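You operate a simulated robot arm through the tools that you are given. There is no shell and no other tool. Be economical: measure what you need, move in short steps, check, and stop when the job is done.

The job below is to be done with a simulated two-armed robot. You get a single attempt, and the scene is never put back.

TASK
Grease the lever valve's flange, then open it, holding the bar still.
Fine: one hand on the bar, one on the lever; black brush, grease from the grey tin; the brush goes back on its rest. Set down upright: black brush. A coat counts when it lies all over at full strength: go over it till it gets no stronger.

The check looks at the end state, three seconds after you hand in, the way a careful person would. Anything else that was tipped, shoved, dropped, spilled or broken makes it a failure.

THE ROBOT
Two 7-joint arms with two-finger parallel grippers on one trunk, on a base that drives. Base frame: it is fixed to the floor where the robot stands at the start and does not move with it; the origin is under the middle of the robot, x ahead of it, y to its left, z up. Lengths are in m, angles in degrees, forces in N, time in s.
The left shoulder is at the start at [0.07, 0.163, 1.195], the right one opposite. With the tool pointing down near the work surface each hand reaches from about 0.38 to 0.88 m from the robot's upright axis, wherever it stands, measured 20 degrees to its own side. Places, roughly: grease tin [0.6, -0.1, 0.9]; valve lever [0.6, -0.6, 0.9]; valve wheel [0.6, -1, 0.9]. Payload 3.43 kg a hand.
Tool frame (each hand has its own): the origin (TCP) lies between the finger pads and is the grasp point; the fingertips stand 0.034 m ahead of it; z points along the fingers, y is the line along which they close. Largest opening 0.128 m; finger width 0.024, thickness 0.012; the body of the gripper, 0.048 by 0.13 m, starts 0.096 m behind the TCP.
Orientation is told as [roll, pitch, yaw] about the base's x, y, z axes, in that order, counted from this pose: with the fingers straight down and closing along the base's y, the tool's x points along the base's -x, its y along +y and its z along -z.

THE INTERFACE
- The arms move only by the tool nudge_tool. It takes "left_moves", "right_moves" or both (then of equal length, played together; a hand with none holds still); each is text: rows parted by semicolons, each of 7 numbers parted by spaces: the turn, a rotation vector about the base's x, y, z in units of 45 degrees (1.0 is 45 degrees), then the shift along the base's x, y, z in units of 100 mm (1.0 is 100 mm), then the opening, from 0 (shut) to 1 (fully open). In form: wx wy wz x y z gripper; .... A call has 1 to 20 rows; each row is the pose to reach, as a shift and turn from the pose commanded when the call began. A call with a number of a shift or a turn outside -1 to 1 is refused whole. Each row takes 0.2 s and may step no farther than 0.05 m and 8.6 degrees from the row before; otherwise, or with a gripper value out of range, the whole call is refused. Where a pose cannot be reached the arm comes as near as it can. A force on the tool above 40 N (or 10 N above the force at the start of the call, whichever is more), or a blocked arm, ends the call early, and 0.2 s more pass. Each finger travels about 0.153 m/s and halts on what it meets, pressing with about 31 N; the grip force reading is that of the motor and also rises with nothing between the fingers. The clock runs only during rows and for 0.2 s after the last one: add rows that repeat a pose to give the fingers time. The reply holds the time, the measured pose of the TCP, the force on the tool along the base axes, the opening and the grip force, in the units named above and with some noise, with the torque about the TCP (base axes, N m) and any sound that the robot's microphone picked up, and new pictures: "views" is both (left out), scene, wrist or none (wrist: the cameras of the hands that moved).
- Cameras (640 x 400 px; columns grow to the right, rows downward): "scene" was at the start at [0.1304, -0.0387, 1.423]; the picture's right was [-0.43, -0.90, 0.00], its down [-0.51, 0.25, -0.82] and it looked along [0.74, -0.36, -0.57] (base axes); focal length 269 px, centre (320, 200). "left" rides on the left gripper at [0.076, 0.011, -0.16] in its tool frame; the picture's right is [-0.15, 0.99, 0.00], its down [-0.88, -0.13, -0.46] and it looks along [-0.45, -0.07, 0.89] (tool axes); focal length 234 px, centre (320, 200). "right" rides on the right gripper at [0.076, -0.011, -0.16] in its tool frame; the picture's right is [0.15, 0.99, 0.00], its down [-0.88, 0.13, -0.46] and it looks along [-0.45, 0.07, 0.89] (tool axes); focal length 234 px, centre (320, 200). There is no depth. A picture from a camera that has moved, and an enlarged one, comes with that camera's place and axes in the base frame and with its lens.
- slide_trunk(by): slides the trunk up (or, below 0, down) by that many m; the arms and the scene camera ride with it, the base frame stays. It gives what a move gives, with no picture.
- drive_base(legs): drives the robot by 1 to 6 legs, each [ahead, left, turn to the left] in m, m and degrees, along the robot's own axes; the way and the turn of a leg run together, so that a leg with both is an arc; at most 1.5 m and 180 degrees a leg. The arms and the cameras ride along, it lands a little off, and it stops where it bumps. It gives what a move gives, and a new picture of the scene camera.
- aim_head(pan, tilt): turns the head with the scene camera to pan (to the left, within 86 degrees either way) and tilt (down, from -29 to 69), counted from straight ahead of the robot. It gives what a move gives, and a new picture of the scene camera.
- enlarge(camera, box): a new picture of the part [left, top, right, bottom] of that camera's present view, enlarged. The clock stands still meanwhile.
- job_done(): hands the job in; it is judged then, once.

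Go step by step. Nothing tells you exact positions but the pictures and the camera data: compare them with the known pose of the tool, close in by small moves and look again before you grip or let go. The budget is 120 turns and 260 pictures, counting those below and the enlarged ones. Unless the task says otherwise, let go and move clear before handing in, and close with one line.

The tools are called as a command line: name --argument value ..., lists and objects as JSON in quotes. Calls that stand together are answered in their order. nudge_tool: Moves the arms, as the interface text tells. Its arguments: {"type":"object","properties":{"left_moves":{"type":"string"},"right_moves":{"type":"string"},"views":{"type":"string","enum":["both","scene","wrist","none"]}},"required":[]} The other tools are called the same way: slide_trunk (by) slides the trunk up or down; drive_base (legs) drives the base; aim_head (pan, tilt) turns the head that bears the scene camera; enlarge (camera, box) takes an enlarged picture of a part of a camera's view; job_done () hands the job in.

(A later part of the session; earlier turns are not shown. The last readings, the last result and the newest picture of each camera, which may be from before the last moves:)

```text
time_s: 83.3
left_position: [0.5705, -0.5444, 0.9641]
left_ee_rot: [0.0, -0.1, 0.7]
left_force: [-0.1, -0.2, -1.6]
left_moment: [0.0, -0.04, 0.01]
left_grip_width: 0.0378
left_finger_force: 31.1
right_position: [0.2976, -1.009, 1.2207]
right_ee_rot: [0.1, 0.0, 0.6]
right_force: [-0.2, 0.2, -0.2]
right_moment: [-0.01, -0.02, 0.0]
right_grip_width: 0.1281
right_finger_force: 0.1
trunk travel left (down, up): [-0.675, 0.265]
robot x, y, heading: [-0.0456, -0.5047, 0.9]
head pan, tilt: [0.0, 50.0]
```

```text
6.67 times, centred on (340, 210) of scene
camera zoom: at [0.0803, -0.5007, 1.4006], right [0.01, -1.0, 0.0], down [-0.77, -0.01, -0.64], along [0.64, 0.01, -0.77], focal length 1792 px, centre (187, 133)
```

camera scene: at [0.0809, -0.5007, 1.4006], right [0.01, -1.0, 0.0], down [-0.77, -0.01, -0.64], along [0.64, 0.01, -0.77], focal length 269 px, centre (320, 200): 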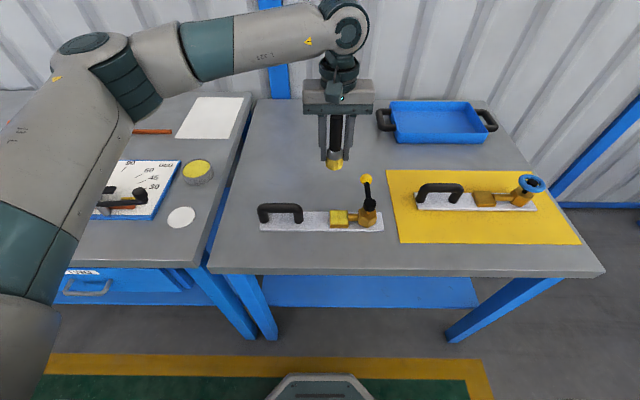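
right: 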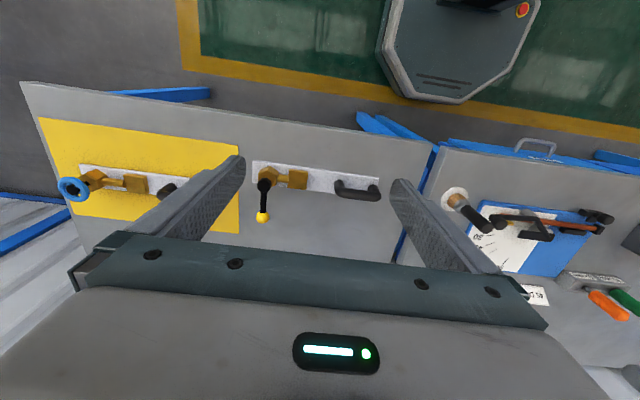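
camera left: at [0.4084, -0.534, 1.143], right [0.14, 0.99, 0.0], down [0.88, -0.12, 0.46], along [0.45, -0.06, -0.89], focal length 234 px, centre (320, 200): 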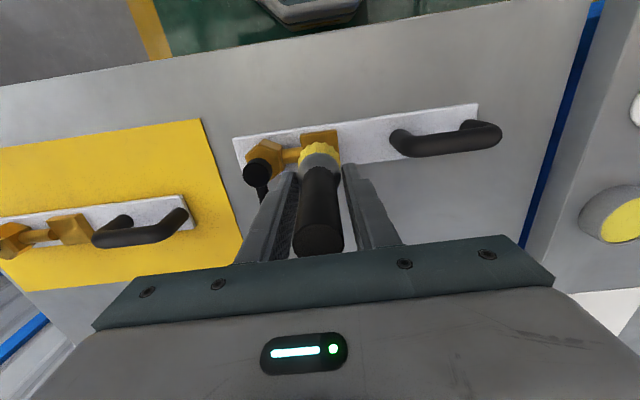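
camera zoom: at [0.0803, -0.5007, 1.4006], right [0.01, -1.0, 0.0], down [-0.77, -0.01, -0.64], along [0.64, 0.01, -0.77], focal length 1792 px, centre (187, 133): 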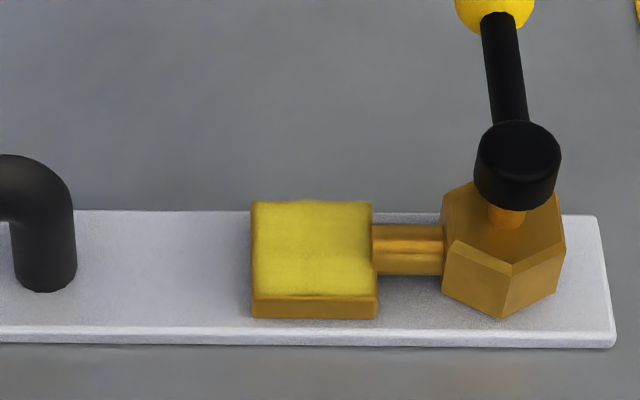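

The coat is unchanged after the reload, so it has reached full strength. Now I'll return the brush: lift, retract and drive back to the rest.

nudge_tool --left_moves "0 0 0 0 0 0.4 0.05; 0 0 0 0 0 0.8 0.05; 0 0 0 -0.4 0 0.8 0.05; 0 0 0 -0.8 0 0.8 0.05; 0 0 0 -0.8 0 0.8 0.05" --views "none"

drive_base --legs '[[0, 0.395, 0]]'

enlarge --camera "left" --box '[160, 50, 480, 250]'

enlarge --camera "scene" --box '[270, 120, 400, 250]'

```text
time_s: 84.5
left_position: [0.4884, -0.5417, 1.0458]
left_ee_rot: [0.0, 0.1, 0.8]
left_force: [-0.1, -0.6, -0.6]
left_moment: [0.03, 0.02, -0.02]
left_grip_width: 0.0379
left_finger_force: 30.8
right_position: [0.2991, -1.0092, 1.2213]
right_ee_rot: [0.1, 0.1, 0.7]
right_force: [-0.5, 0.5, 0.2]
right_moment: [0.0, 0.02, 0.0]
right_grip_width: 0.128
right_finger_force: 0.1
trunk travel left (down, up): [-0.675, 0.265]
robot x, y, heading: [-0.0465, -0.5003, 0.7]
head pan, tilt: [0.0, 50.0]
```

```text
time_s: 87.0
left_position: [0.4826, -0.141, 1.0455]
left_ee_rot: [0.1, 0.0, 0.9]
left_force: [0.3, -0.2, -0.8]
left_moment: [0.03, -0.01, 0.0]
left_grip_width: 0.0376
left_finger_force: 31.0
right_position: [0.2938, -0.6087, 1.2205]
right_ee_rot: [0.0, 0.0, 0.9]
right_force: [-0.8, -0.6, -1.0]
right_moment: [0.04, 0.01, -0.04]
right_grip_width: 0.128
right_finger_force: 0.0
trunk travel left (down, up): [-0.675, 0.265]
robot x, y, heading: [-0.0499, -0.1008, 0.8]
head pan, tilt: [0.0, 50.0]
camera scene: at [0.0758, -0.1008, 1.4005], right [0.01, -1.0, 0.0], down [-0.77, -0.01, -0.64], along [0.64, 0.01, -0.77], focal length 269 px, centre (320, 200)
```

scene: 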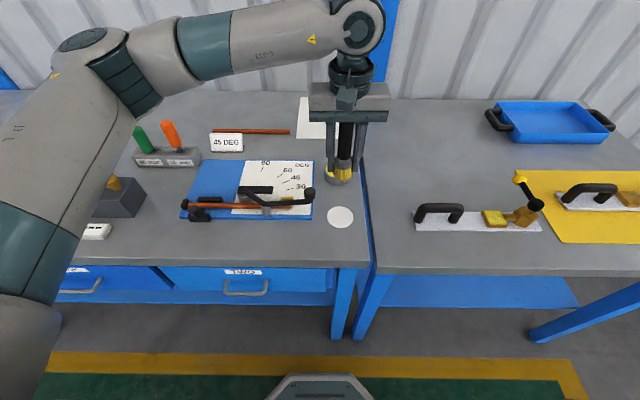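

```text
2.00 times, centred on (320, 150) of left
camera zoom: at [0.4079, -0.1314, 1.2056], right [0.13, 0.99, 0.0], down [0.88, -0.12, 0.46], along [0.45, -0.06, -0.89], focal length 468 px, centre (320, 300)
```

zoom: 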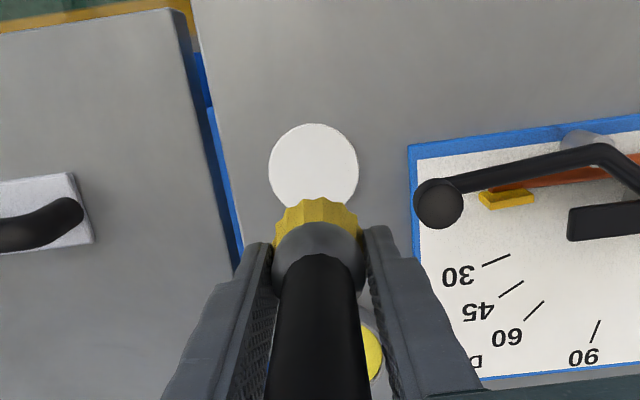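

```text
3.08 times, centred on (335, 185) of scene
camera zoom: at [0.0758, -0.1008, 1.4005], right [0.01, -1.0, 0.0], down [-0.77, -0.01, -0.64], along [0.64, 0.01, -0.77], focal length 827 px, centre (274, 246)
```

zoom: 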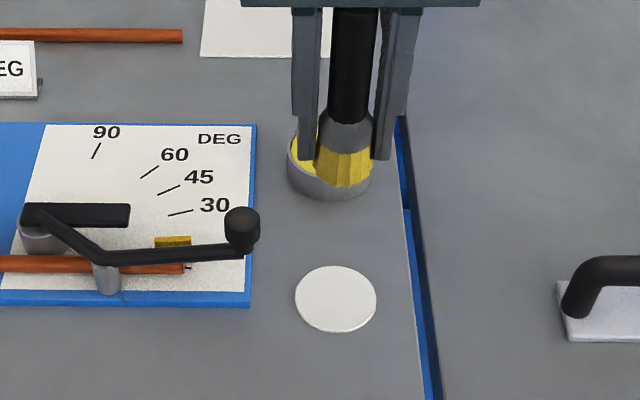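

The rest is at (0.486, -0.148). I'll align and lower most of the way.

nudge_tool --left_moves "0 0 0 0.035 -0.07 -0.2 0.05; 0 0 0 0.035 -0.07 -0.6 0.05; 0 0 0 0.035 -0.07 -1 0.05; 0 0 0 0.035 -0.07 -1 0.05" --views "none"

enlarge --camera "scene" --box '[270, 120, 400, 250]'

enlarge --camera "left" --box '[160, 50, 480, 250]'

```text
time_s: 88.0
left_position: [0.4848, -0.1491, 0.948]
left_ee_rot: [0.0, 0.1, 0.7]
left_force: [-0.2, -0.7, -0.8]
left_moment: [0.03, 0.0, 0.0]
left_grip_width: 0.0377
left_finger_force: 31.1
right_position: [0.2931, -0.6088, 1.2207]
right_ee_rot: [-0.1, -0.1, 0.8]
right_force: [-0.5, 0.1, -0.1]
right_moment: [0.04, 0.01, 0.0]
right_grip_width: 0.1281
right_finger_force: 0.0
trunk travel left (down, up): [-0.675, 0.265]
robot x, y, heading: [-0.0499, -0.1015, 0.9]
head pan, tilt: [0.0, 50.0]
```

```text
3.08 times, centred on (335, 185) of scene
camera zoom: at [0.0754, -0.1009, 1.4006], right [0.01, -1.0, 0.0], down [-0.77, -0.01, -0.64], along [0.64, 0.01, -0.77], focal length 827 px, centre (274, 246)
```

zoom: 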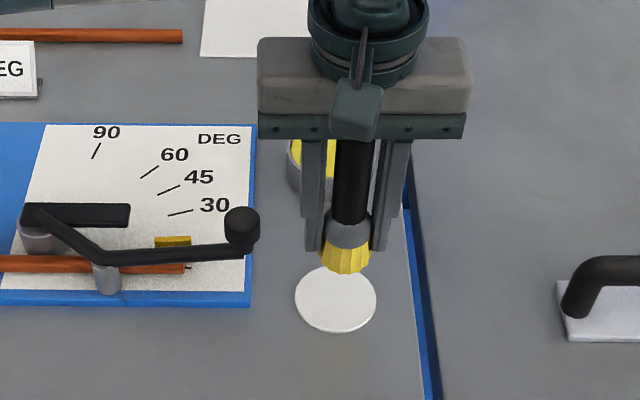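

```text
2.00 times, centred on (320, 150) of left
camera zoom: at [0.4104, -0.1394, 1.1071], right [0.13, 0.99, 0.0], down [0.88, -0.12, 0.46], along [0.45, -0.06, -0.89], focal length 468 px, centre (320, 300)
```

zoom: 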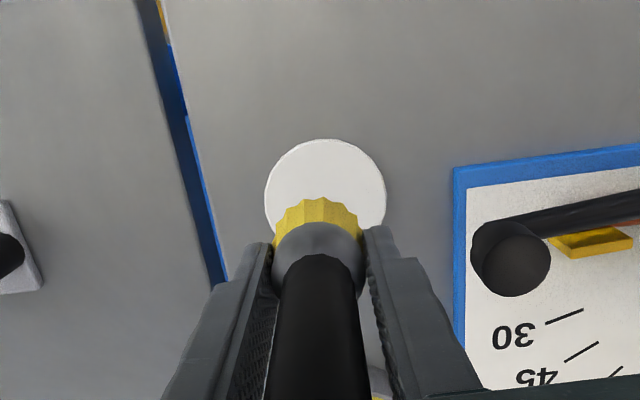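

nudge_tool --left_moves "0 0 0 0.01 0.015 -0.15 0.05; 0 0 0 0.01 0.015 -0.3 0.05; 0 0 0 0.01 0.015 -0.4 0.05; 0 0 0 0.01 0.015 -0.4 0.05" --views "none"

enlarge --camera "scene" --box '[270, 140, 400, 250]'

```text
time_s: 89.0
left_position: [0.487, -0.147, 0.9053]
left_ee_rot: [0.0, 0.1, 0.9]
left_force: [-0.1, 0.3, -0.6]
left_moment: [-0.01, -0.02, 0.03]
left_grip_width: 0.0374
left_finger_force: 30.7
right_position: [0.2937, -0.6089, 1.2213]
right_ee_rot: [0.0, 0.0, 0.8]
right_force: [0.2, 0.8, 0.5]
right_moment: [0.01, 0.01, -0.06]
right_grip_width: 0.1281
right_finger_force: 0.1
trunk travel left (down, up): [-0.675, 0.265]
robot x, y, heading: [-0.0529, -0.1022, 0.9]
head pan, tilt: [0.0, 50.0]
```

```text
3.64 times, centred on (335, 195) of scene
camera zoom: at [0.0757, -0.1005, 1.4006], right [0.01, -1.0, 0.0], down [-0.77, -0.01, -0.64], along [0.64, 0.01, -0.77], focal length 977 px, centre (266, 218)
```

zoom: 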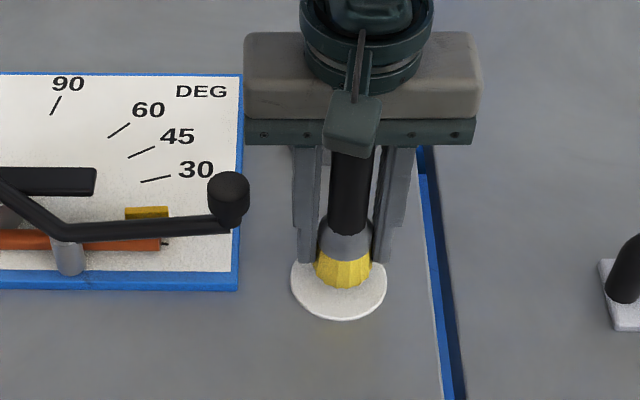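

nudge_tool --left_moves "0 0 0 0 0 -0.04 0.05; 0 0 0 0 0 -0.08 0.05; 0 0 0 0 0 -0.08 0.05" --views "none"

nudge_tool --left_moves "0 0 0 0 0 -0.02 0.05; 0 0 0 0 0 -0.04 0.05; 0 0 0 0 0 -0.04 0.05" --views "none"

enlarge --camera "scene" --box '[270, 140, 400, 250]'

```text
time_s: 89.8
left_position: [0.4883, -0.1476, 0.8983]
left_ee_rot: [0.0, -0.1, 0.9]
left_force: [-0.3, 0.4, -1.1]
left_moment: [0.0, 0.0, 0.03]
left_grip_width: 0.0372
left_finger_force: 31.0
right_position: [0.2937, -0.6084, 1.2217]
right_ee_rot: [0.0, 0.0, 0.8]
right_force: [0.3, -0.1, 0.0]
right_moment: [-0.01, 0.02, 0.03]
right_grip_width: 0.128
right_finger_force: 0.0
trunk travel left (down, up): [-0.675, 0.265]
robot x, y, heading: [-0.0511, -0.1007, 0.9]
head pan, tilt: [0.0, 50.0]
```

```text
time_s: 90.6
left_position: [0.4874, -0.1483, 0.8972]
left_ee_rot: [-0.1, -0.3, 0.9]
left_force: [0.7, -1.9, 19.9]
left_moment: [0.05, 0.1, 0.15]
left_grip_width: 0.0373
left_finger_force: 31.0
right_position: [0.2929, -0.6073, 1.2222]
right_ee_rot: [0.0, -0.1, 0.9]
right_force: [0.0, -0.1, 0.5]
right_moment: [0.01, -0.03, 0.02]
right_grip_width: 0.1279
right_finger_force: 0.1
trunk travel left (down, up): [-0.675, 0.265]
robot x, y, heading: [-0.0535, -0.0994, 0.8]
head pan, tilt: [0.0, 50.0]
```

```text
3.64 times, centred on (335, 195) of scene
camera zoom: at [0.0738, -0.1004, 1.4011], right [0.01, -1.0, 0.0], down [-0.77, -0.01, -0.64], along [0.64, 0.01, -0.77], focal length 977 px, centre (266, 218)
```

zoom: 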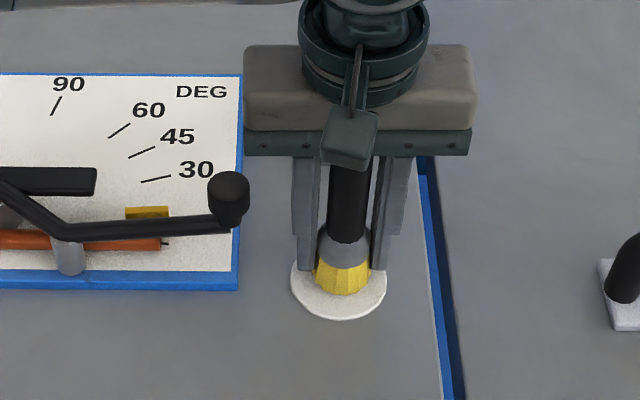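

The brush is seated on the rest. I'll relieve the pressure, open gently and check it stands.

nudge_tool --left_moves "0 0 0 0 0 0.02 0.05; 0 0 0 0 0 0.02 0.3; 0 0 0 0 0 0.02 0.38; 0 0 0 0 0 0.02 0.46; 0 0 0 0 0 0.02 0.46; 0 0 0 0 0 0.02 0.46" --views "none"

enlarge --camera "scene" --box '[270, 140, 400, 250]'

enlarge --camera "left" --box '[160, 50, 480, 290]'

```text
time_s: 92.0
left_position: [0.4864, -0.1472, 0.8961]
left_ee_rot: [-0.1, 0.0, 0.7]
left_force: [0.7, 0.8, 0.4]
left_moment: [-0.02, 0.02, -0.01]
left_grip_width: 0.0591
left_finger_force: 0.0
right_position: [0.295, -0.6095, 1.2218]
right_ee_rot: [-0.1, 0.1, 0.8]
right_force: [-0.6, -0.4, -0.5]
right_moment: [0.0, 0.02, -0.02]
right_grip_width: 0.1282
right_finger_force: 0.1
trunk travel left (down, up): [-0.675, 0.265]
robot x, y, heading: [-0.0529, -0.101, 1.1]
head pan, tilt: [0.0, 50.0]
```

```text
3.64 times, centred on (335, 195) of scene
camera zoom: at [0.0758, -0.1004, 1.4005], right [0.01, -1.0, 0.0], down [-0.77, -0.01, -0.64], along [0.64, 0.01, -0.77], focal length 977 px, centre (266, 218)
```

zoom: 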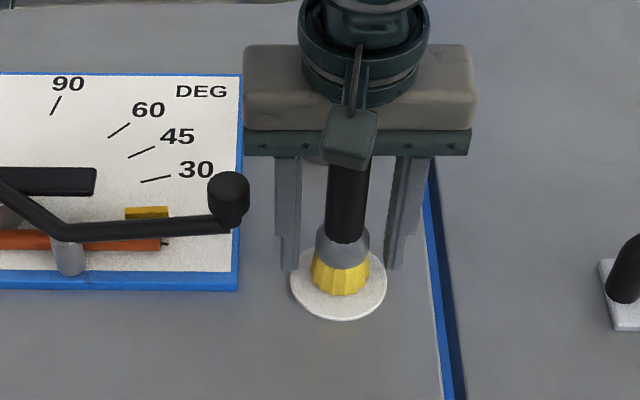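

```text
1.67 times, centred on (320, 170) of left
camera zoom: at [0.4122, -0.1365, 1.0558], right [0.13, 0.99, 0.0], down [0.88, -0.12, 0.46], along [0.45, -0.06, -0.89], focal length 390 px, centre (320, 250)
```

zoom: 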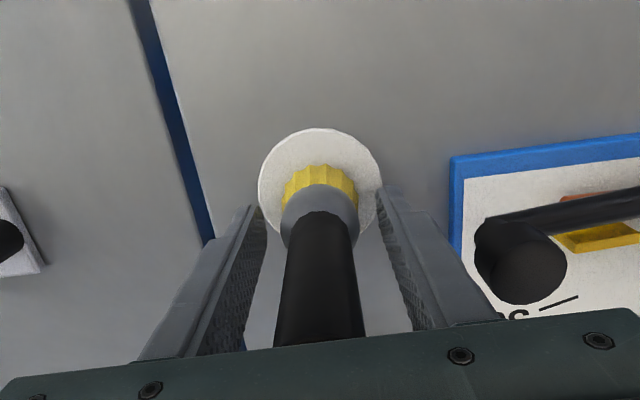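

The brush stands free on its rest. I'll lift the hand straight up, clear of it.

nudge_tool --left_moves "0 0 0 0 0 0.2 0.46; 0 0 0 0 0 0.5 0.46; 0 0 0 0 0 0.8 0.46; 0 0 0 0 0 1 0.46" --views "none"

nudge_tool --left_moves "0 0 0 0 0 0.3 0.46; 0 0 0 0 0 0.6 0.46; 0 0 0 0 0 1 0.46; 0 0 0 0 0 1 0.46" --views "scene"

enlarge --camera "scene" --box '[270, 140, 400, 250]'

```text
time_s: 93.0
left_position: [0.4879, -0.145, 0.9963]
left_ee_rot: [0.0, -0.1, 0.9]
left_force: [0.2, -0.1, -0.6]
left_moment: [0.03, 0.02, -0.01]
left_grip_width: 0.0589
left_finger_force: 0.1
right_position: [0.2933, -0.6077, 1.2194]
right_ee_rot: [0.1, 0.0, 0.8]
right_force: [1.4, 0.5, 0.6]
right_moment: [0.0, -0.02, 0.03]
right_grip_width: 0.1282
right_finger_force: 0.0
trunk travel left (down, up): [-0.675, 0.265]
robot x, y, heading: [-0.0539, -0.099, 1.1]
head pan, tilt: [0.0, 50.0]
```

```text
time_s: 94.0
left_position: [0.4901, -0.1456, 1.0947]
left_ee_rot: [0.1, 0.0, 0.8]
left_force: [0.5, -0.7, -0.2]
left_moment: [-0.02, -0.02, -0.02]
left_grip_width: 0.059
left_finger_force: 0.0
right_position: [0.2952, -0.6075, 1.2205]
right_ee_rot: [0.0, 0.0, 0.8]
right_force: [-0.4, -0.1, -0.2]
right_moment: [0.03, 0.01, 0.0]
right_grip_width: 0.1278
right_finger_force: 0.1
trunk travel left (down, up): [-0.675, 0.265]
robot x, y, heading: [-0.0501, -0.1016, 0.5]
head pan, tilt: [0.0, 50.0]
camera scene: at [0.0761, -0.1003, 1.4005], right [0.01, -1.0, 0.0], down [-0.77, -0.01, -0.64], along [0.64, 0.01, -0.77], focal length 269 px, centre (320, 200)
```

scene: 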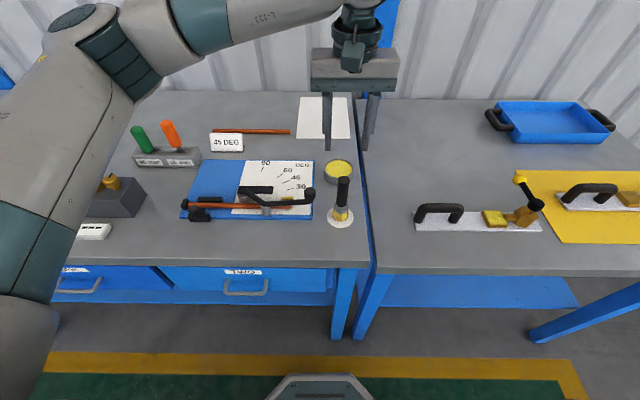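

```text
3.64 times, centred on (335, 195) of scene
camera zoom: at [0.0761, -0.1003, 1.4005], right [0.01, -1.0, 0.0], down [-0.77, -0.01, -0.64], along [0.64, 0.01, -0.77], focal length 977 px, centre (266, 218)
```

zoom: 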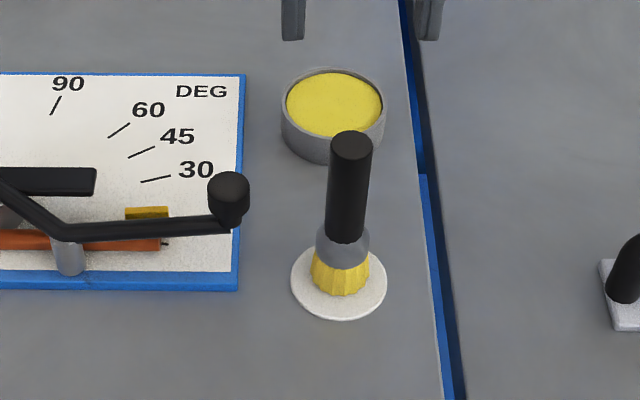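

The brush stands upright on its rest. Next, the valve: I'll drive right, then turn the left hand so its fingers straddle the bar (closing along x) while the right hand comes towards the lever.

drive_base --legs '[[0, -0.33, 0]]'

nudge_tool --left_moves "0 0 -0.19 0 0.2 0 0.6; 0 0 -0.38 0 0.4 0 0.6; 0 0 -0.57 0 0.6 0 0.6; 0 0 -0.76 0 0.8 0 0.6; 0 0 -0.95 0 0.9 0 0.6; 0 0 -1 0 0.9 0 0.6; 0 0 -1 0 0.9 0 0.6" --right_moves "0 0 0 0.2 0.2 0 0.5; 0 0 0 0.4 0.4 0 0; 0 0 0 0.6 0.6 0 0; 0 0 0 0.8 0.8 0 0; 0 0 0 1 1 0 0; 0 0 0 1 1 0 0; 0 0 0 1 1 0 0" --views "scene"

```text
time_s: 96.2
left_position: [0.4941, -0.4778, 1.0955]
left_ee_rot: [-0.1, 0.0, 0.8]
left_force: [0.1, 0.2, -0.3]
left_moment: [0.01, -0.03, -0.05]
left_grip_width: 0.0587
left_finger_force: 0.0
right_position: [0.2976, -0.941, 1.2208]
right_ee_rot: [0.1, 0.0, 0.7]
right_force: [0.2, 0.1, -0.2]
right_moment: [0.0, -0.02, 0.01]
right_grip_width: 0.1282
right_finger_force: 0.1
trunk travel left (down, up): [-0.675, 0.265]
robot x, y, heading: [-0.0463, -0.432, 0.6]
head pan, tilt: [0.0, 50.0]
camera scene: at [0.0801, -0.4326, 1.4006], right [0.01, -1.0, 0.0], down [-0.77, -0.01, -0.64], along [0.64, 0.01, -0.77], focal length 269 px, centre (320, 200)
```

scene: 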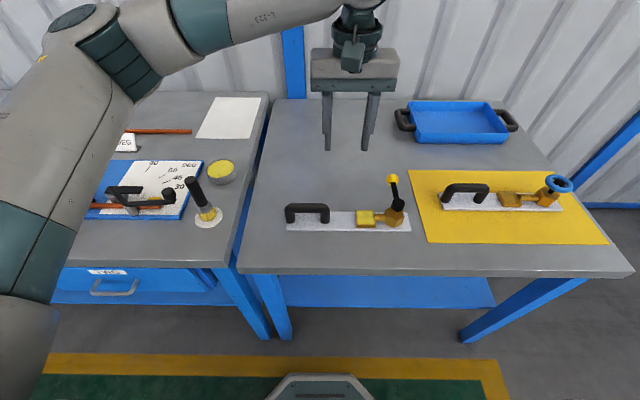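

```text
time_s: 97.8
left_position: [0.4936, -0.3865, 1.0956]
left_ee_rot: [-0.1, 0.1, -44.2]
left_force: [0.3, 0.2, -0.2]
left_moment: [-0.01, 0.01, 0.01]
left_grip_width: 0.0768
left_finger_force: 0.1
right_position: [0.3984, -0.8393, 1.2203]
right_ee_rot: [0.0, -0.1, 0.7]
right_force: [-0.3, 0.0, 0.3]
right_moment: [0.0, 0.02, -0.02]
right_grip_width: 0.0
right_finger_force: 30.8
trunk travel left (down, up): [-0.675, 0.265]
robot x, y, heading: [-0.0487, -0.4315, 0.8]
head pan, tilt: [0.0, 50.0]
camera scene: at [0.0803, -0.4325, 1.4005], right [0.01, -1.0, 0.0], down [-0.77, -0.01, -0.64], along [0.64, 0.01, -0.77], focal length 269 px, centre (320, 200)
```

scene: 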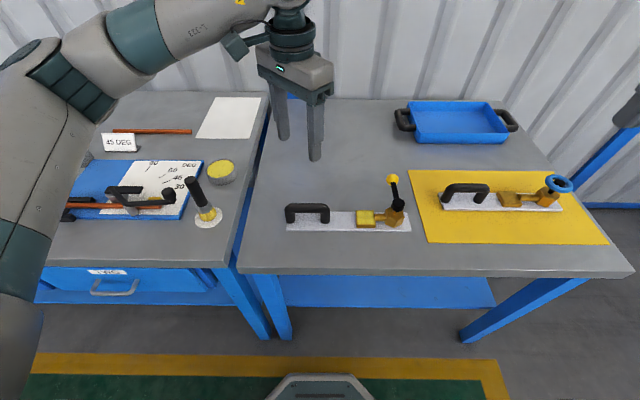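

nudge_tool --left_moves "0 0 -0.19 0 0 0 0.6; 0 0 -0.38 0 0 0 0.6; 0 0 -0.57 0 0 0 0.6; 0 0 -0.76 0 0 0 0.6; 0 0 -0.95 0 0 0 0.6; 0 0 -1 0 0 0 0.6; 0 0 -1 0 0 0 0.6" --right_moves "0 0 0 0.3 0.2 -0.2 0; 0 0 0 0.6 0.4 -0.4 0; 0 0 0 0.8 0.6 -0.6 0; 0 0 0 1 0.8 -0.8 0; 0 0 0 1 1 -1 0; 0 0 0 1 1 -1 0; 0 0 0 1 1 -1 0" --views "both"

```text
time_s: 99.4
left_position: [0.4349, -0.3967, 1.0996]
left_ee_rot: [-0.1, 0.0, -89.1]
left_force: [-0.1, -0.1, 0.7]
left_moment: [-0.04, 0.02, 0.02]
left_grip_width: 0.0768
left_finger_force: 0.0
left hand out of reach, approached as far as the arm can: row 5, 6, 7
right_position: [0.4963, -0.7384, 1.122]
right_ee_rot: [-0.1, 0.0, 0.8]
right_force: [0.0, 0.5, 0.3]
right_moment: [-0.02, 0.0, 0.04]
right_grip_width: 0.0001
right_finger_force: 30.6
trunk travel left (down, up): [-0.675, 0.265]
robot x, y, heading: [-0.0479, -0.4376, 0.7]
head pan, tilt: [0.0, 50.0]
camera scene: at [0.0807, -0.4314, 1.4005], right [0.01, -1.0, 0.0], down [-0.77, -0.01, -0.64], along [0.64, 0.01, -0.77], focal length 269 px, centre (320, 200)
camera right: at [0.4209, -0.751, 1.282], right [-0.16, 0.99, 0.0], down [0.88, 0.14, 0.45], along [0.45, 0.07, -0.89], focal length 234 px, centre (320, 200)
camera left: at [0.4456, -0.321, 1.2582], right [0.99, -0.13, 0.0], down [-0.12, -0.88, 0.46], along [-0.06, -0.45, -0.89], focal length 234 px, centre (320, 200)
```

scene: 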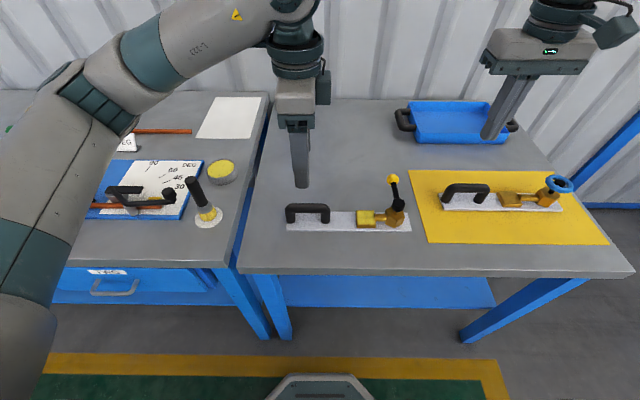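
right: 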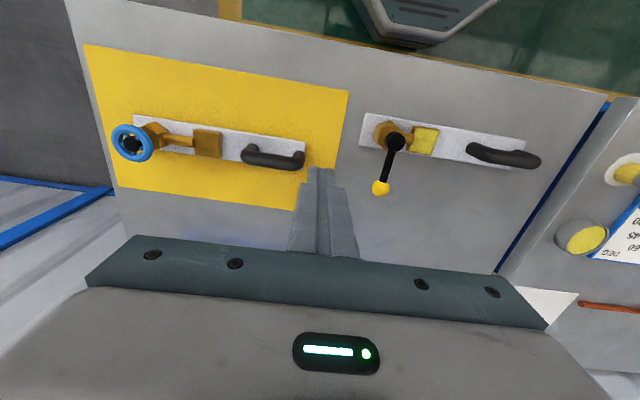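
left: 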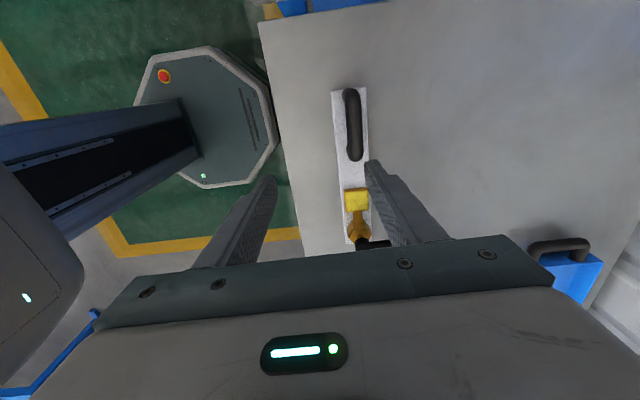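

The left wrist hits its limit near a yaw of -80°. I'll turn the base about 25° right (shifting left first), so the wrist has room.

drive_base --legs '[[0, 0.12, 0], [0, 0, -25]]'

aim_head --pan -5 --tilt 52

```text
time_s: 102.0
left_position: [0.4026, -0.4868, 1.0983]
left_ee_rot: [0.0, 0.0, -114.0]
left_force: [0.3, -0.1, -0.5]
left_moment: [-0.02, -0.01, -0.02]
left_grip_width: 0.0767
left_finger_force: 0.1
right_position: [0.3134, -0.821, 1.1216]
right_ee_rot: [0.0, 0.1, -24.3]
right_force: [0.9, 0.3, -0.6]
right_moment: [0.02, -0.02, -0.03]
right_grip_width: 0.0001
right_finger_force: 31.7
trunk travel left (down, up): [-0.675, 0.265]
robot x, y, heading: [-0.0471, -0.315, -24.2]
head pan, tilt: [0.0, 50.0]
camera scene: at [0.0672, -0.3671, 1.4006], right [-0.41, -0.91, 0.0], down [-0.7, 0.32, -0.64], along [0.59, -0.26, -0.77], focal length 269 px, centre (320, 200)
```

scene: 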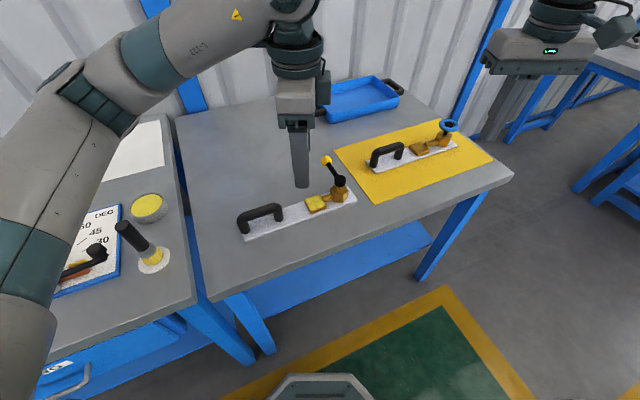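

```text
time_s: 102.6
left_position: [0.4019, -0.4846, 1.0986]
left_ee_rot: [0.0, 0.1, -114.0]
left_force: [-0.3, 0.4, 0.2]
left_moment: [0.01, 0.01, -0.01]
left_grip_width: 0.0768
left_finger_force: 0.0
right_position: [0.3146, -0.8227, 1.1221]
right_ee_rot: [0.0, 0.1, -24.4]
right_force: [-0.7, 0.2, 0.0]
right_moment: [0.01, -0.01, -0.02]
right_grip_width: 0.0002
right_finger_force: 31.1
trunk travel left (down, up): [-0.675, 0.265]
robot x, y, heading: [-0.0501, -0.3159, -24.3]
head pan, tilt: [-5.0, 52.0]
camera scene: at [0.0624, -0.3726, 1.3979], right [-0.49, -0.87, 0.0], down [-0.69, 0.39, -0.62], along [0.54, -0.3, -0.79], focal length 269 px, centre (320, 200)
```

scene: 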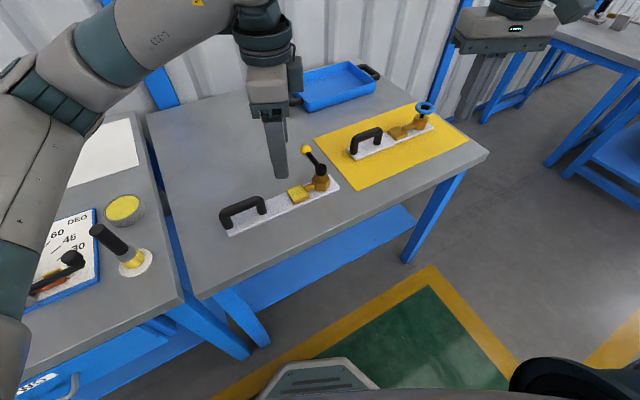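

nudge_tool --left_moves "0 0 0.18 0.2 0.2 0 0.6; 0 0 0.36 0.4 0.4 0 0.6; 0 0 0.53 0.6 0.6 0 0.6; 0 0 0.53 0.8 0.8 0 0.6; 0 0 0.53 0.87 0.95 0 0.6; 0 0 0.53 0.87 0.95 0 0.6" --right_moves "0 0 0.18 0.2 0.1 0 0; 0 0 0.36 0.4 0.2 0 0; 0 0 0.54 0.6 0.3 0 0; 0 0 0.54 0.8 0.4 0 0; 0 0 0.54 1 0.5 0 0; 0 0 0.54 1 0.5 0 0" --views "both"

```text
time_s: 104.0
left_position: [0.4887, -0.3917, 1.0998]
left_ee_rot: [0.1, -0.1, -90.2]
left_force: [-0.1, 0.8, -0.7]
left_moment: [0.06, -0.01, 0.0]
left_grip_width: 0.0767
left_finger_force: 0.0
right_position: [0.4138, -0.7717, 1.1217]
right_ee_rot: [0.1, -0.1, 0.0]
right_force: [-0.1, 0.6, 0.8]
right_moment: [-0.01, 0.0, -0.02]
right_grip_width: 0.0001
right_finger_force: 30.7
trunk travel left (down, up): [-0.675, 0.265]
robot x, y, heading: [-0.0518, -0.3168, -24.0]
head pan, tilt: [-5.0, 52.0]
camera scene: at [0.0617, -0.3725, 1.398], right [-0.49, -0.87, 0.0], down [-0.69, 0.39, -0.62], along [0.54, -0.3, -0.79], focal length 269 px, centre (320, 200)
camera right: at [0.338, -0.7826, 1.2821], right [-0.15, 0.99, 0.0], down [0.88, 0.13, 0.46], along [0.45, 0.07, -0.89], focal length 234 px, centre (320, 200)
camera left: at [0.5019, -0.3149, 1.2598], right [0.99, -0.15, 0.0], down [-0.13, -0.88, 0.46], along [-0.07, -0.45, -0.89], focal length 234 px, centre (320, 200)
```

scene: 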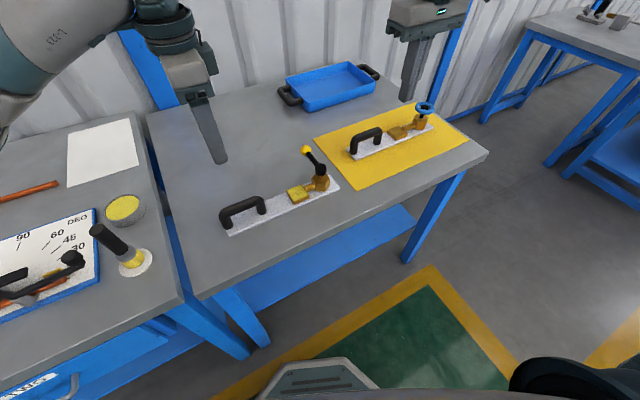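
right: 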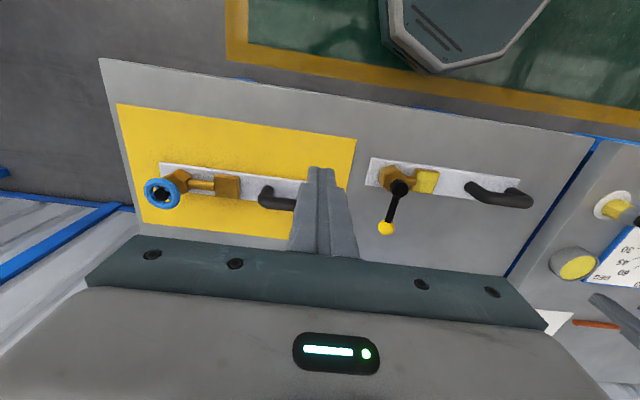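
left: 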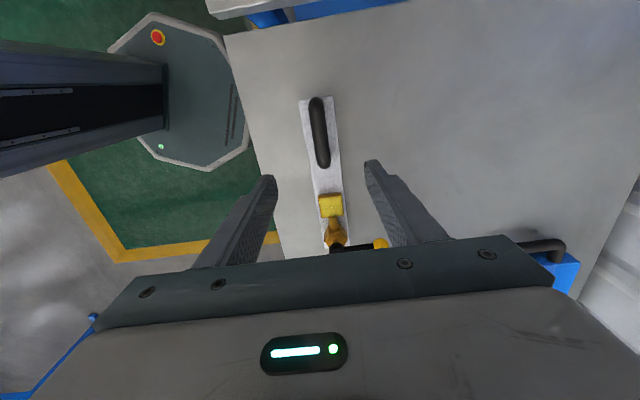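

The bar is centred at about (0.490, -0.388). I'll lower the left hand onto it and bring the right hand nearer the lever.

nudge_tool --left_moves "0 0 0 0.01 0.03 -0.3 0.6; 0 0 0 0.01 0.03 -0.6 0.6; 0 0 0 0.01 0.03 -0.9 0.6; 0 0 0 0.01 0.03 -1 0.6; 0 0 0 0.01 0.03 -1 0.6" --right_moves "0 0 0 0.3 0.1 -0.2 0; 0 0 0 0.6 0.3 -0.4 0; 0 0 0 0.8 0.5 -0.6 0; 0 0 0 1 0.6 -0.9 0; 0 0 0 1 0.6 -0.9 0" --views "both"

```text
time_s: 105.2
left_position: [0.4898, -0.3886, 0.9985]
left_ee_rot: [0.1, 0.0, -90.2]
left_force: [0.0, -0.3, -0.3]
left_moment: [0.0, -0.03, -0.01]
left_grip_width: 0.0766
left_finger_force: 0.0
right_position: [0.4459, -0.7433, 1.0511]
right_ee_rot: [0.1, -0.1, 0.0]
right_force: [0.5, -0.2, 0.3]
right_moment: [-0.01, -0.03, -0.01]
right_grip_width: 0.0
right_finger_force: 30.6
right hand out of reach, approached as far as the arm can: row 2, 3, 4, 5
trunk travel left (down, up): [-0.675, 0.265]
robot x, y, heading: [-0.0499, -0.3123, -24.2]
head pan, tilt: [-5.0, 52.0]
camera scene: at [0.0616, -0.3719, 1.398], right [-0.49, -0.87, 0.0], down [-0.69, 0.39, -0.62], along [0.54, -0.3, -0.79], focal length 269 px, centre (320, 200)
camera right: at [0.369, -0.7564, 1.2113], right [-0.15, 0.99, 0.0], down [0.88, 0.13, 0.46], along [0.45, 0.07, -0.89], focal length 234 px, centre (320, 200)
camera left: at [0.5016, -0.3132, 1.1586], right [0.99, -0.15, 0.0], down [-0.13, -0.88, 0.46], along [-0.07, -0.45, -0.89], focal length 234 px, centre (320, 200)
```

scene: 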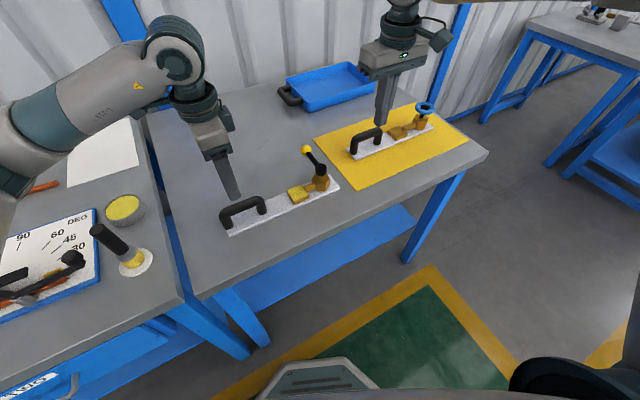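
right: 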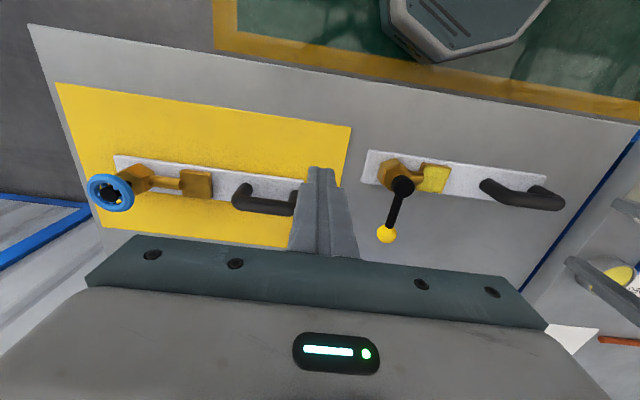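
left: 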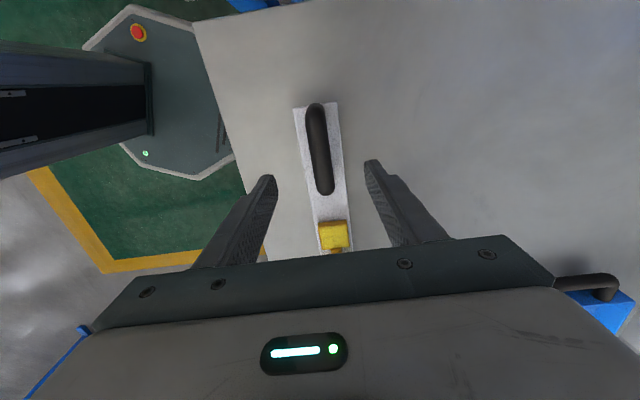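

The left hand is well aligned. I'll lower it around the bar and turn the right hand back to match the robot's heading, to regain reach.

nudge_tool --left_moves "0 0 0 0 0.02 -0.2 0.6; 0 0 0 0 0.02 -0.4 0.6; 0 0 0 0 0.02 -0.6 0.6; 0 0 0 0 0.02 -0.8 0.6; 0 0 0 0 0.02 -0.9 0.6" --right_moves "0 0 -0.18 0 0 0 0; 0 0 -0.36 0 0 0 0; 0 0 -0.54 0 0 0 0; 0 0 -0.54 0 0 0 0; 0 0 -0.54 0 0 0 0" --views "wrist"

```text
time_s: 106.4
left_position: [0.4908, -0.3848, 0.9087]
left_ee_rot: [0.0, 0.0, -90.2]
left_force: [0.6, 0.5, -0.4]
left_moment: [0.03, 0.03, -0.01]
left_grip_width: 0.0767
left_finger_force: 0.0
right_position: [0.4457, -0.7461, 1.0491]
right_ee_rot: [0.2, 0.1, -24.3]
right_force: [-0.3, 0.2, 0.7]
right_moment: [0.0, -0.02, 0.0]
right_grip_width: 0.0
right_finger_force: 31.2
trunk travel left (down, up): [-0.675, 0.265]
robot x, y, heading: [-0.0512, -0.3145, -24.2]
head pan, tilt: [-5.0, 52.0]
camera right: at [0.3718, -0.7249, 1.209], right [0.27, 0.96, 0.0], down [0.86, -0.24, 0.46], along [0.44, -0.12, -0.89], focal length 234 px, centre (320, 200)
camera left: at [0.5024, -0.3096, 1.0682], right [0.99, -0.15, 0.0], down [-0.13, -0.88, 0.46], along [-0.07, -0.45, -0.89], focal length 234 px, centre (320, 200)
```

right: 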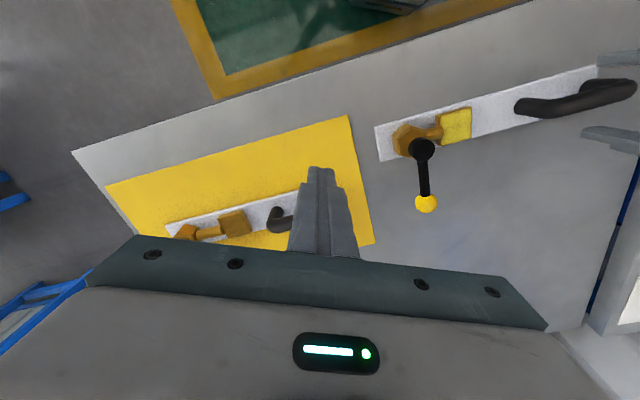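
left: 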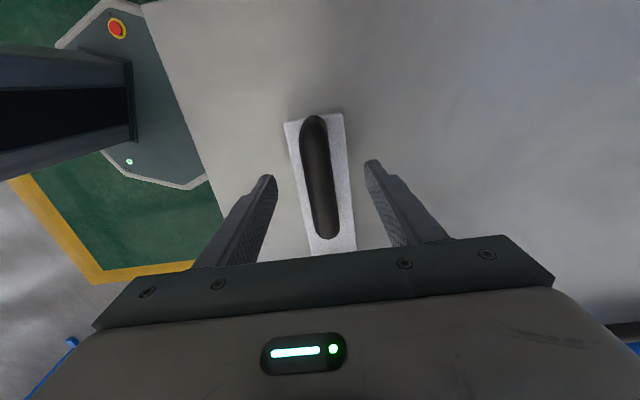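

The left fingers straddle the bar evenly. I'll lower to grip height and close gently, with the right hand moving towards the lever's -y side.

nudge_tool --left_moves "0 0 0 0 0 -0.12 0.5; 0 0 0 0 0 -0.24 0.4; 0 0 0 0 0 -0.24 0.35; 0 0 0 0 0 -0.24 0.3; 0 0 0 0 0 -0.24 0.25; 0 0 0 0 0 -0.24 0.25" --right_moves "0 0 0 0.2 0.1 0 0; 0 0 0 0.4 0.2 0 0; 0 0 0 0.6 0.3 0 0; 0 0 0 0.8 0.4 0 0; 0 0 0 1 0.5 0 0; 0 0 0 1 0.5 0 0" --views "both"

```text
time_s: 107.8
left_position: [0.4901, -0.3847, 0.8846]
left_ee_rot: [0.0, 0.0, -90.2]
left_force: [0.6, 0.5, 0.3]
left_moment: [0.0, 0.06, 0.0]
left_grip_width: 0.032
left_finger_force: 0.2
right_position: [0.448, -0.7455, 1.0601]
right_ee_rot: [0.0, 0.0, -24.3]
right_force: [0.5, 0.3, -0.4]
right_moment: [0.0, -0.01, 0.0]
right_grip_width: 0.0
right_finger_force: 30.7
right hand out of reach, approached as far as the arm can: row 1, 2, 3, 4, 5, 6
trunk travel left (down, up): [-0.675, 0.265]
robot x, y, heading: [-0.0523, -0.3154, -24.3]
head pan, tilt: [-5.0, 52.0]
camera scene: at [0.0626, -0.3723, 1.3979], right [-0.49, -0.87, 0.0], down [-0.69, 0.39, -0.62], along [0.54, -0.3, -0.79], focal length 269 px, centre (320, 200)
camera right: at [0.3734, -0.725, 1.2202], right [0.27, 0.96, 0.0], down [0.86, -0.24, 0.46], along [0.44, -0.12, -0.89], focal length 234 px, centre (320, 200)
camera left: at [0.5029, -0.3103, 1.0448], right [0.99, -0.15, 0.0], down [-0.13, -0.88, 0.46], along [-0.07, -0.45, -0.89], focal length 234 px, centre (320, 200)
```

scene: 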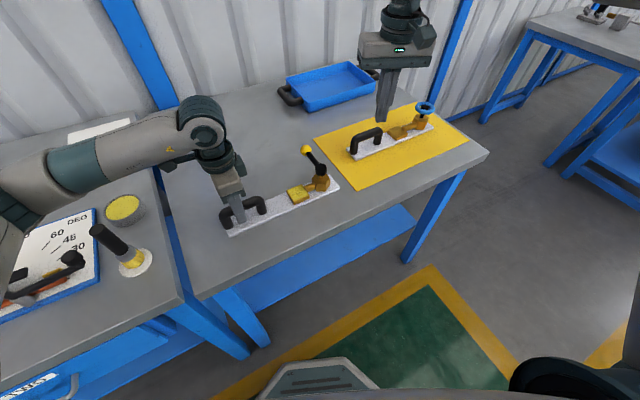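
right: 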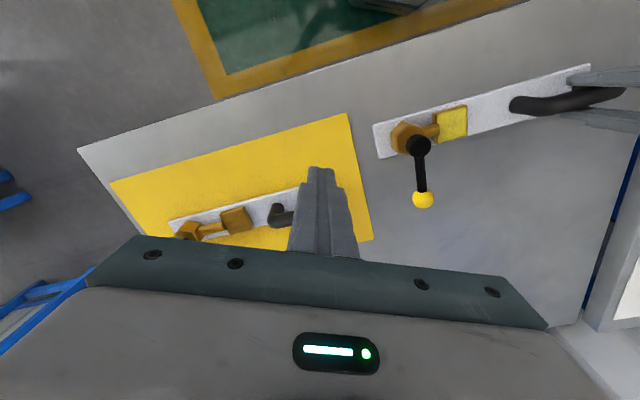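
left: 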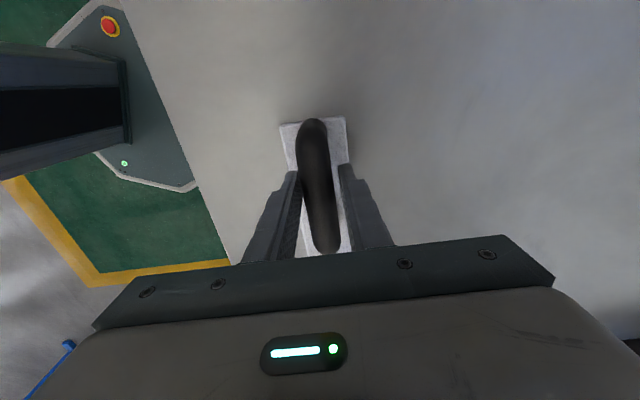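

The right arm is stalling on reach here. I'll test whether it does better lower and nearer the centre; the left hand stays open around the bar for now.

nudge_tool --right_moves "0 0 0 -0.1 0.2 -0.2 0; 0 0 0 -0.1 0.4 -0.4 0; 0 0 0 -0.1 0.5 -0.7 0; 0 0 0 -0.1 0.6 -0.9 0; 0 0 0 0 0.7 -0.9 0; 0 0 0 0.2 0.7 -0.9 0; 0 0 0 0.4 0.7 -0.9 0; 0 0 0 0.4 0.7 -0.9 0" --views "scene"

```text
time_s: 109.6
left_position: [0.4901, -0.387, 0.8845]
left_ee_rot: [-0.1, 0.0, -90.3]
left_force: [-0.1, 0.3, -0.2]
left_moment: [-0.01, 0.01, 0.03]
left_grip_width: 0.0319
left_finger_force: 0.1
right_position: [0.4158, -0.7181, 0.9939]
right_ee_rot: [0.0, -0.1, -24.3]
right_force: [-0.8, -0.4, -0.4]
right_moment: [-0.02, -0.02, 0.0]
right_grip_width: 0.0
right_finger_force: 30.4
right hand out of reach, approached as far as the arm can: row 1, 2, 3, 4, 5, 6, 7, 8
trunk travel left (down, up): [-0.675, 0.265]
robot x, y, heading: [-0.0491, -0.3139, -24.3]
head pan, tilt: [-5.0, 52.0]
camera scene: at [0.0626, -0.3722, 1.3979], right [-0.49, -0.87, 0.0], down [-0.69, 0.39, -0.62], along [0.54, -0.3, -0.79], focal length 269 px, centre (320, 200)
```

scene: 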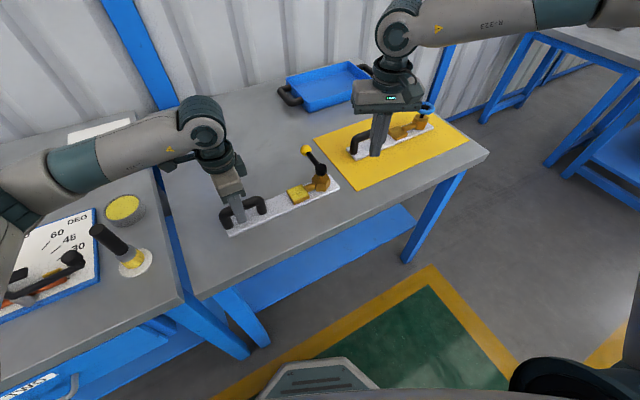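

Let me look at the right arm's posture to understand the limit.

aim_head --pan -60 --tilt 25

aim_head --pan 40 --tilt 35

```text
time_s: 110.8
left_position: [0.4909, -0.3869, 0.886]
left_ee_rot: [0.0, 0.0, -90.2]
left_force: [0.2, 0.2, 0.5]
left_moment: [0.02, 0.02, 0.0]
left_grip_width: 0.0322
left_finger_force: 0.1
right_position: [0.4155, -0.7183, 0.9939]
right_ee_rot: [0.0, 0.0, -24.2]
right_force: [0.7, 0.0, 0.8]
right_moment: [-0.02, 0.0, 0.02]
right_grip_width: 0.0001
right_finger_force: 31.3
trunk travel left (down, up): [-0.675, 0.265]
robot x, y, heading: [-0.0485, -0.315, -24.4]
head pan, tilt: [-60.0, 25.0]
camera scene: at [0.0063, -0.4272, 1.438], right [-0.99, -0.1, 0.0], down [-0.04, 0.42, -0.91], along [0.09, -0.9, -0.42], focal length 269 px, centre (320, 200)
```

scene: 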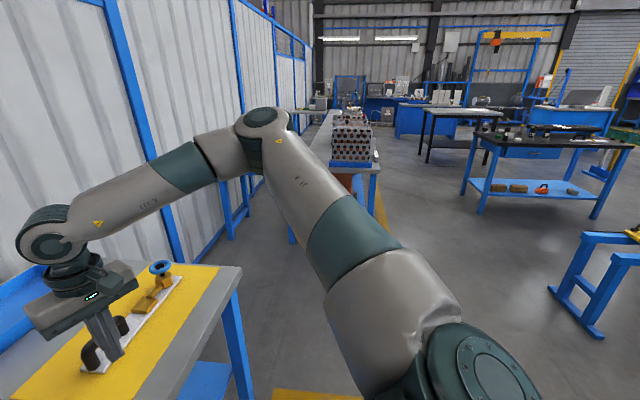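

```text
time_s: 112.6
left_position: [0.491, -0.3862, 0.885]
left_ee_rot: [0.0, 0.1, -90.2]
left_force: [-0.5, 0.0, 0.5]
left_moment: [0.0, 0.0, -0.03]
left_grip_width: 0.0319
left_finger_force: 0.1
right_position: [0.4154, -0.7173, 0.9934]
right_ee_rot: [0.1, 0.0, -24.3]
right_force: [-0.3, -0.1, -0.5]
right_moment: [0.02, 0.01, 0.0]
right_grip_width: 0.0001
right_finger_force: 31.1
trunk travel left (down, up): [-0.675, 0.265]
robot x, y, heading: [-0.0488, -0.3114, -24.5]
head pan, tilt: [40.0, 35.0]
camera scene: at [0.0819, -0.3118, 1.4223], right [0.27, -0.96, 0.0], down [-0.55, -0.15, -0.82], along [0.79, 0.22, -0.57], focal length 269 px, centre (320, 200)
```

scene: 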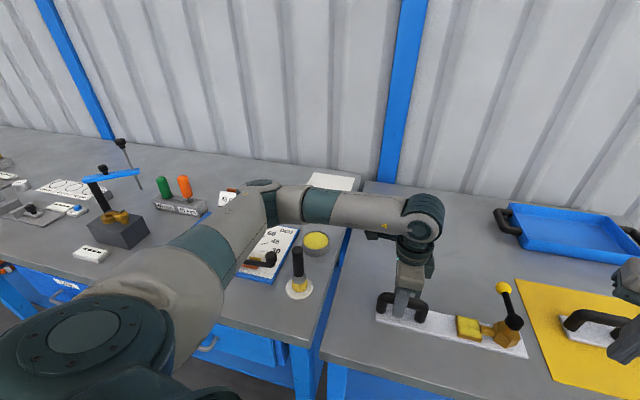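

The right arm is stretched with its elbow far out and is limited there. I'll raise the hand and bring it inward first, like the left arm's posture, then reach forward again.

nudge_tool --right_moves "0 0 0 0 0 0.4 0; 0 0 0 0 0 0.8 0; 0 0 0 -0.2 0.2 1 0; 0 0 0 -0.5 0.4 1 0; 0 0 0 -0.8 0.6 1 0; 0 0 0 -1 0.8 1 0; 0 0 0 -1 1 1 0; 0 0 0 -1 1 1 0" --views "none"

aim_head --pan -10 --tilt 45

```text
time_s: 114.4
left_position: [0.4901, -0.3865, 0.8857]
left_ee_rot: [0.1, -0.1, -90.2]
left_force: [0.6, 0.2, 0.3]
left_moment: [0.02, -0.01, 0.01]
left_grip_width: 0.0321
left_finger_force: 0.0
right_position: [0.315, -0.616, 1.0944]
right_ee_rot: [0.0, 0.0, -24.3]
right_force: [-0.6, -0.4, 0.3]
right_moment: [0.0, -0.01, 0.01]
right_grip_width: 0.0
right_finger_force: 30.9
trunk travel left (down, up): [-0.675, 0.265]
robot x, y, heading: [-0.0522, -0.3111, -24.2]
head pan, tilt: [40.0, 35.0]
```

```text
time_s: 115.6
left_position: [0.4909, -0.3861, 0.886]
left_ee_rot: [0.0, 0.0, -90.2]
left_force: [-0.7, -0.1, 0.8]
left_moment: [0.0, 0.04, 0.0]
left_grip_width: 0.0322
left_finger_force: 0.1
right_position: [0.3159, -0.6171, 1.094]
right_ee_rot: [0.1, 0.0, -24.3]
right_force: [1.0, 1.5, 0.8]
right_moment: [0.0, -0.01, -0.03]
right_grip_width: 0.0
right_finger_force: 31.0
trunk travel left (down, up): [-0.675, 0.265]
robot x, y, heading: [-0.0487, -0.3136, -24.2]
head pan, tilt: [-10.0, 45.0]
camera scene: at [0.0643, -0.3813, 1.4075], right [-0.56, -0.83, 0.0], down [-0.58, 0.4, -0.71], along [0.58, -0.4, -0.71], focal length 269 px, centre (320, 200)
```

scene: 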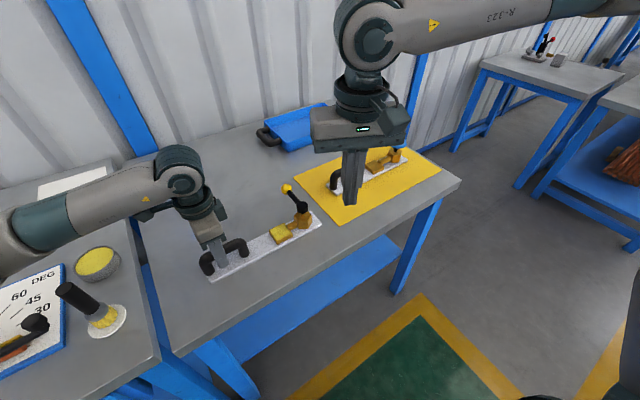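

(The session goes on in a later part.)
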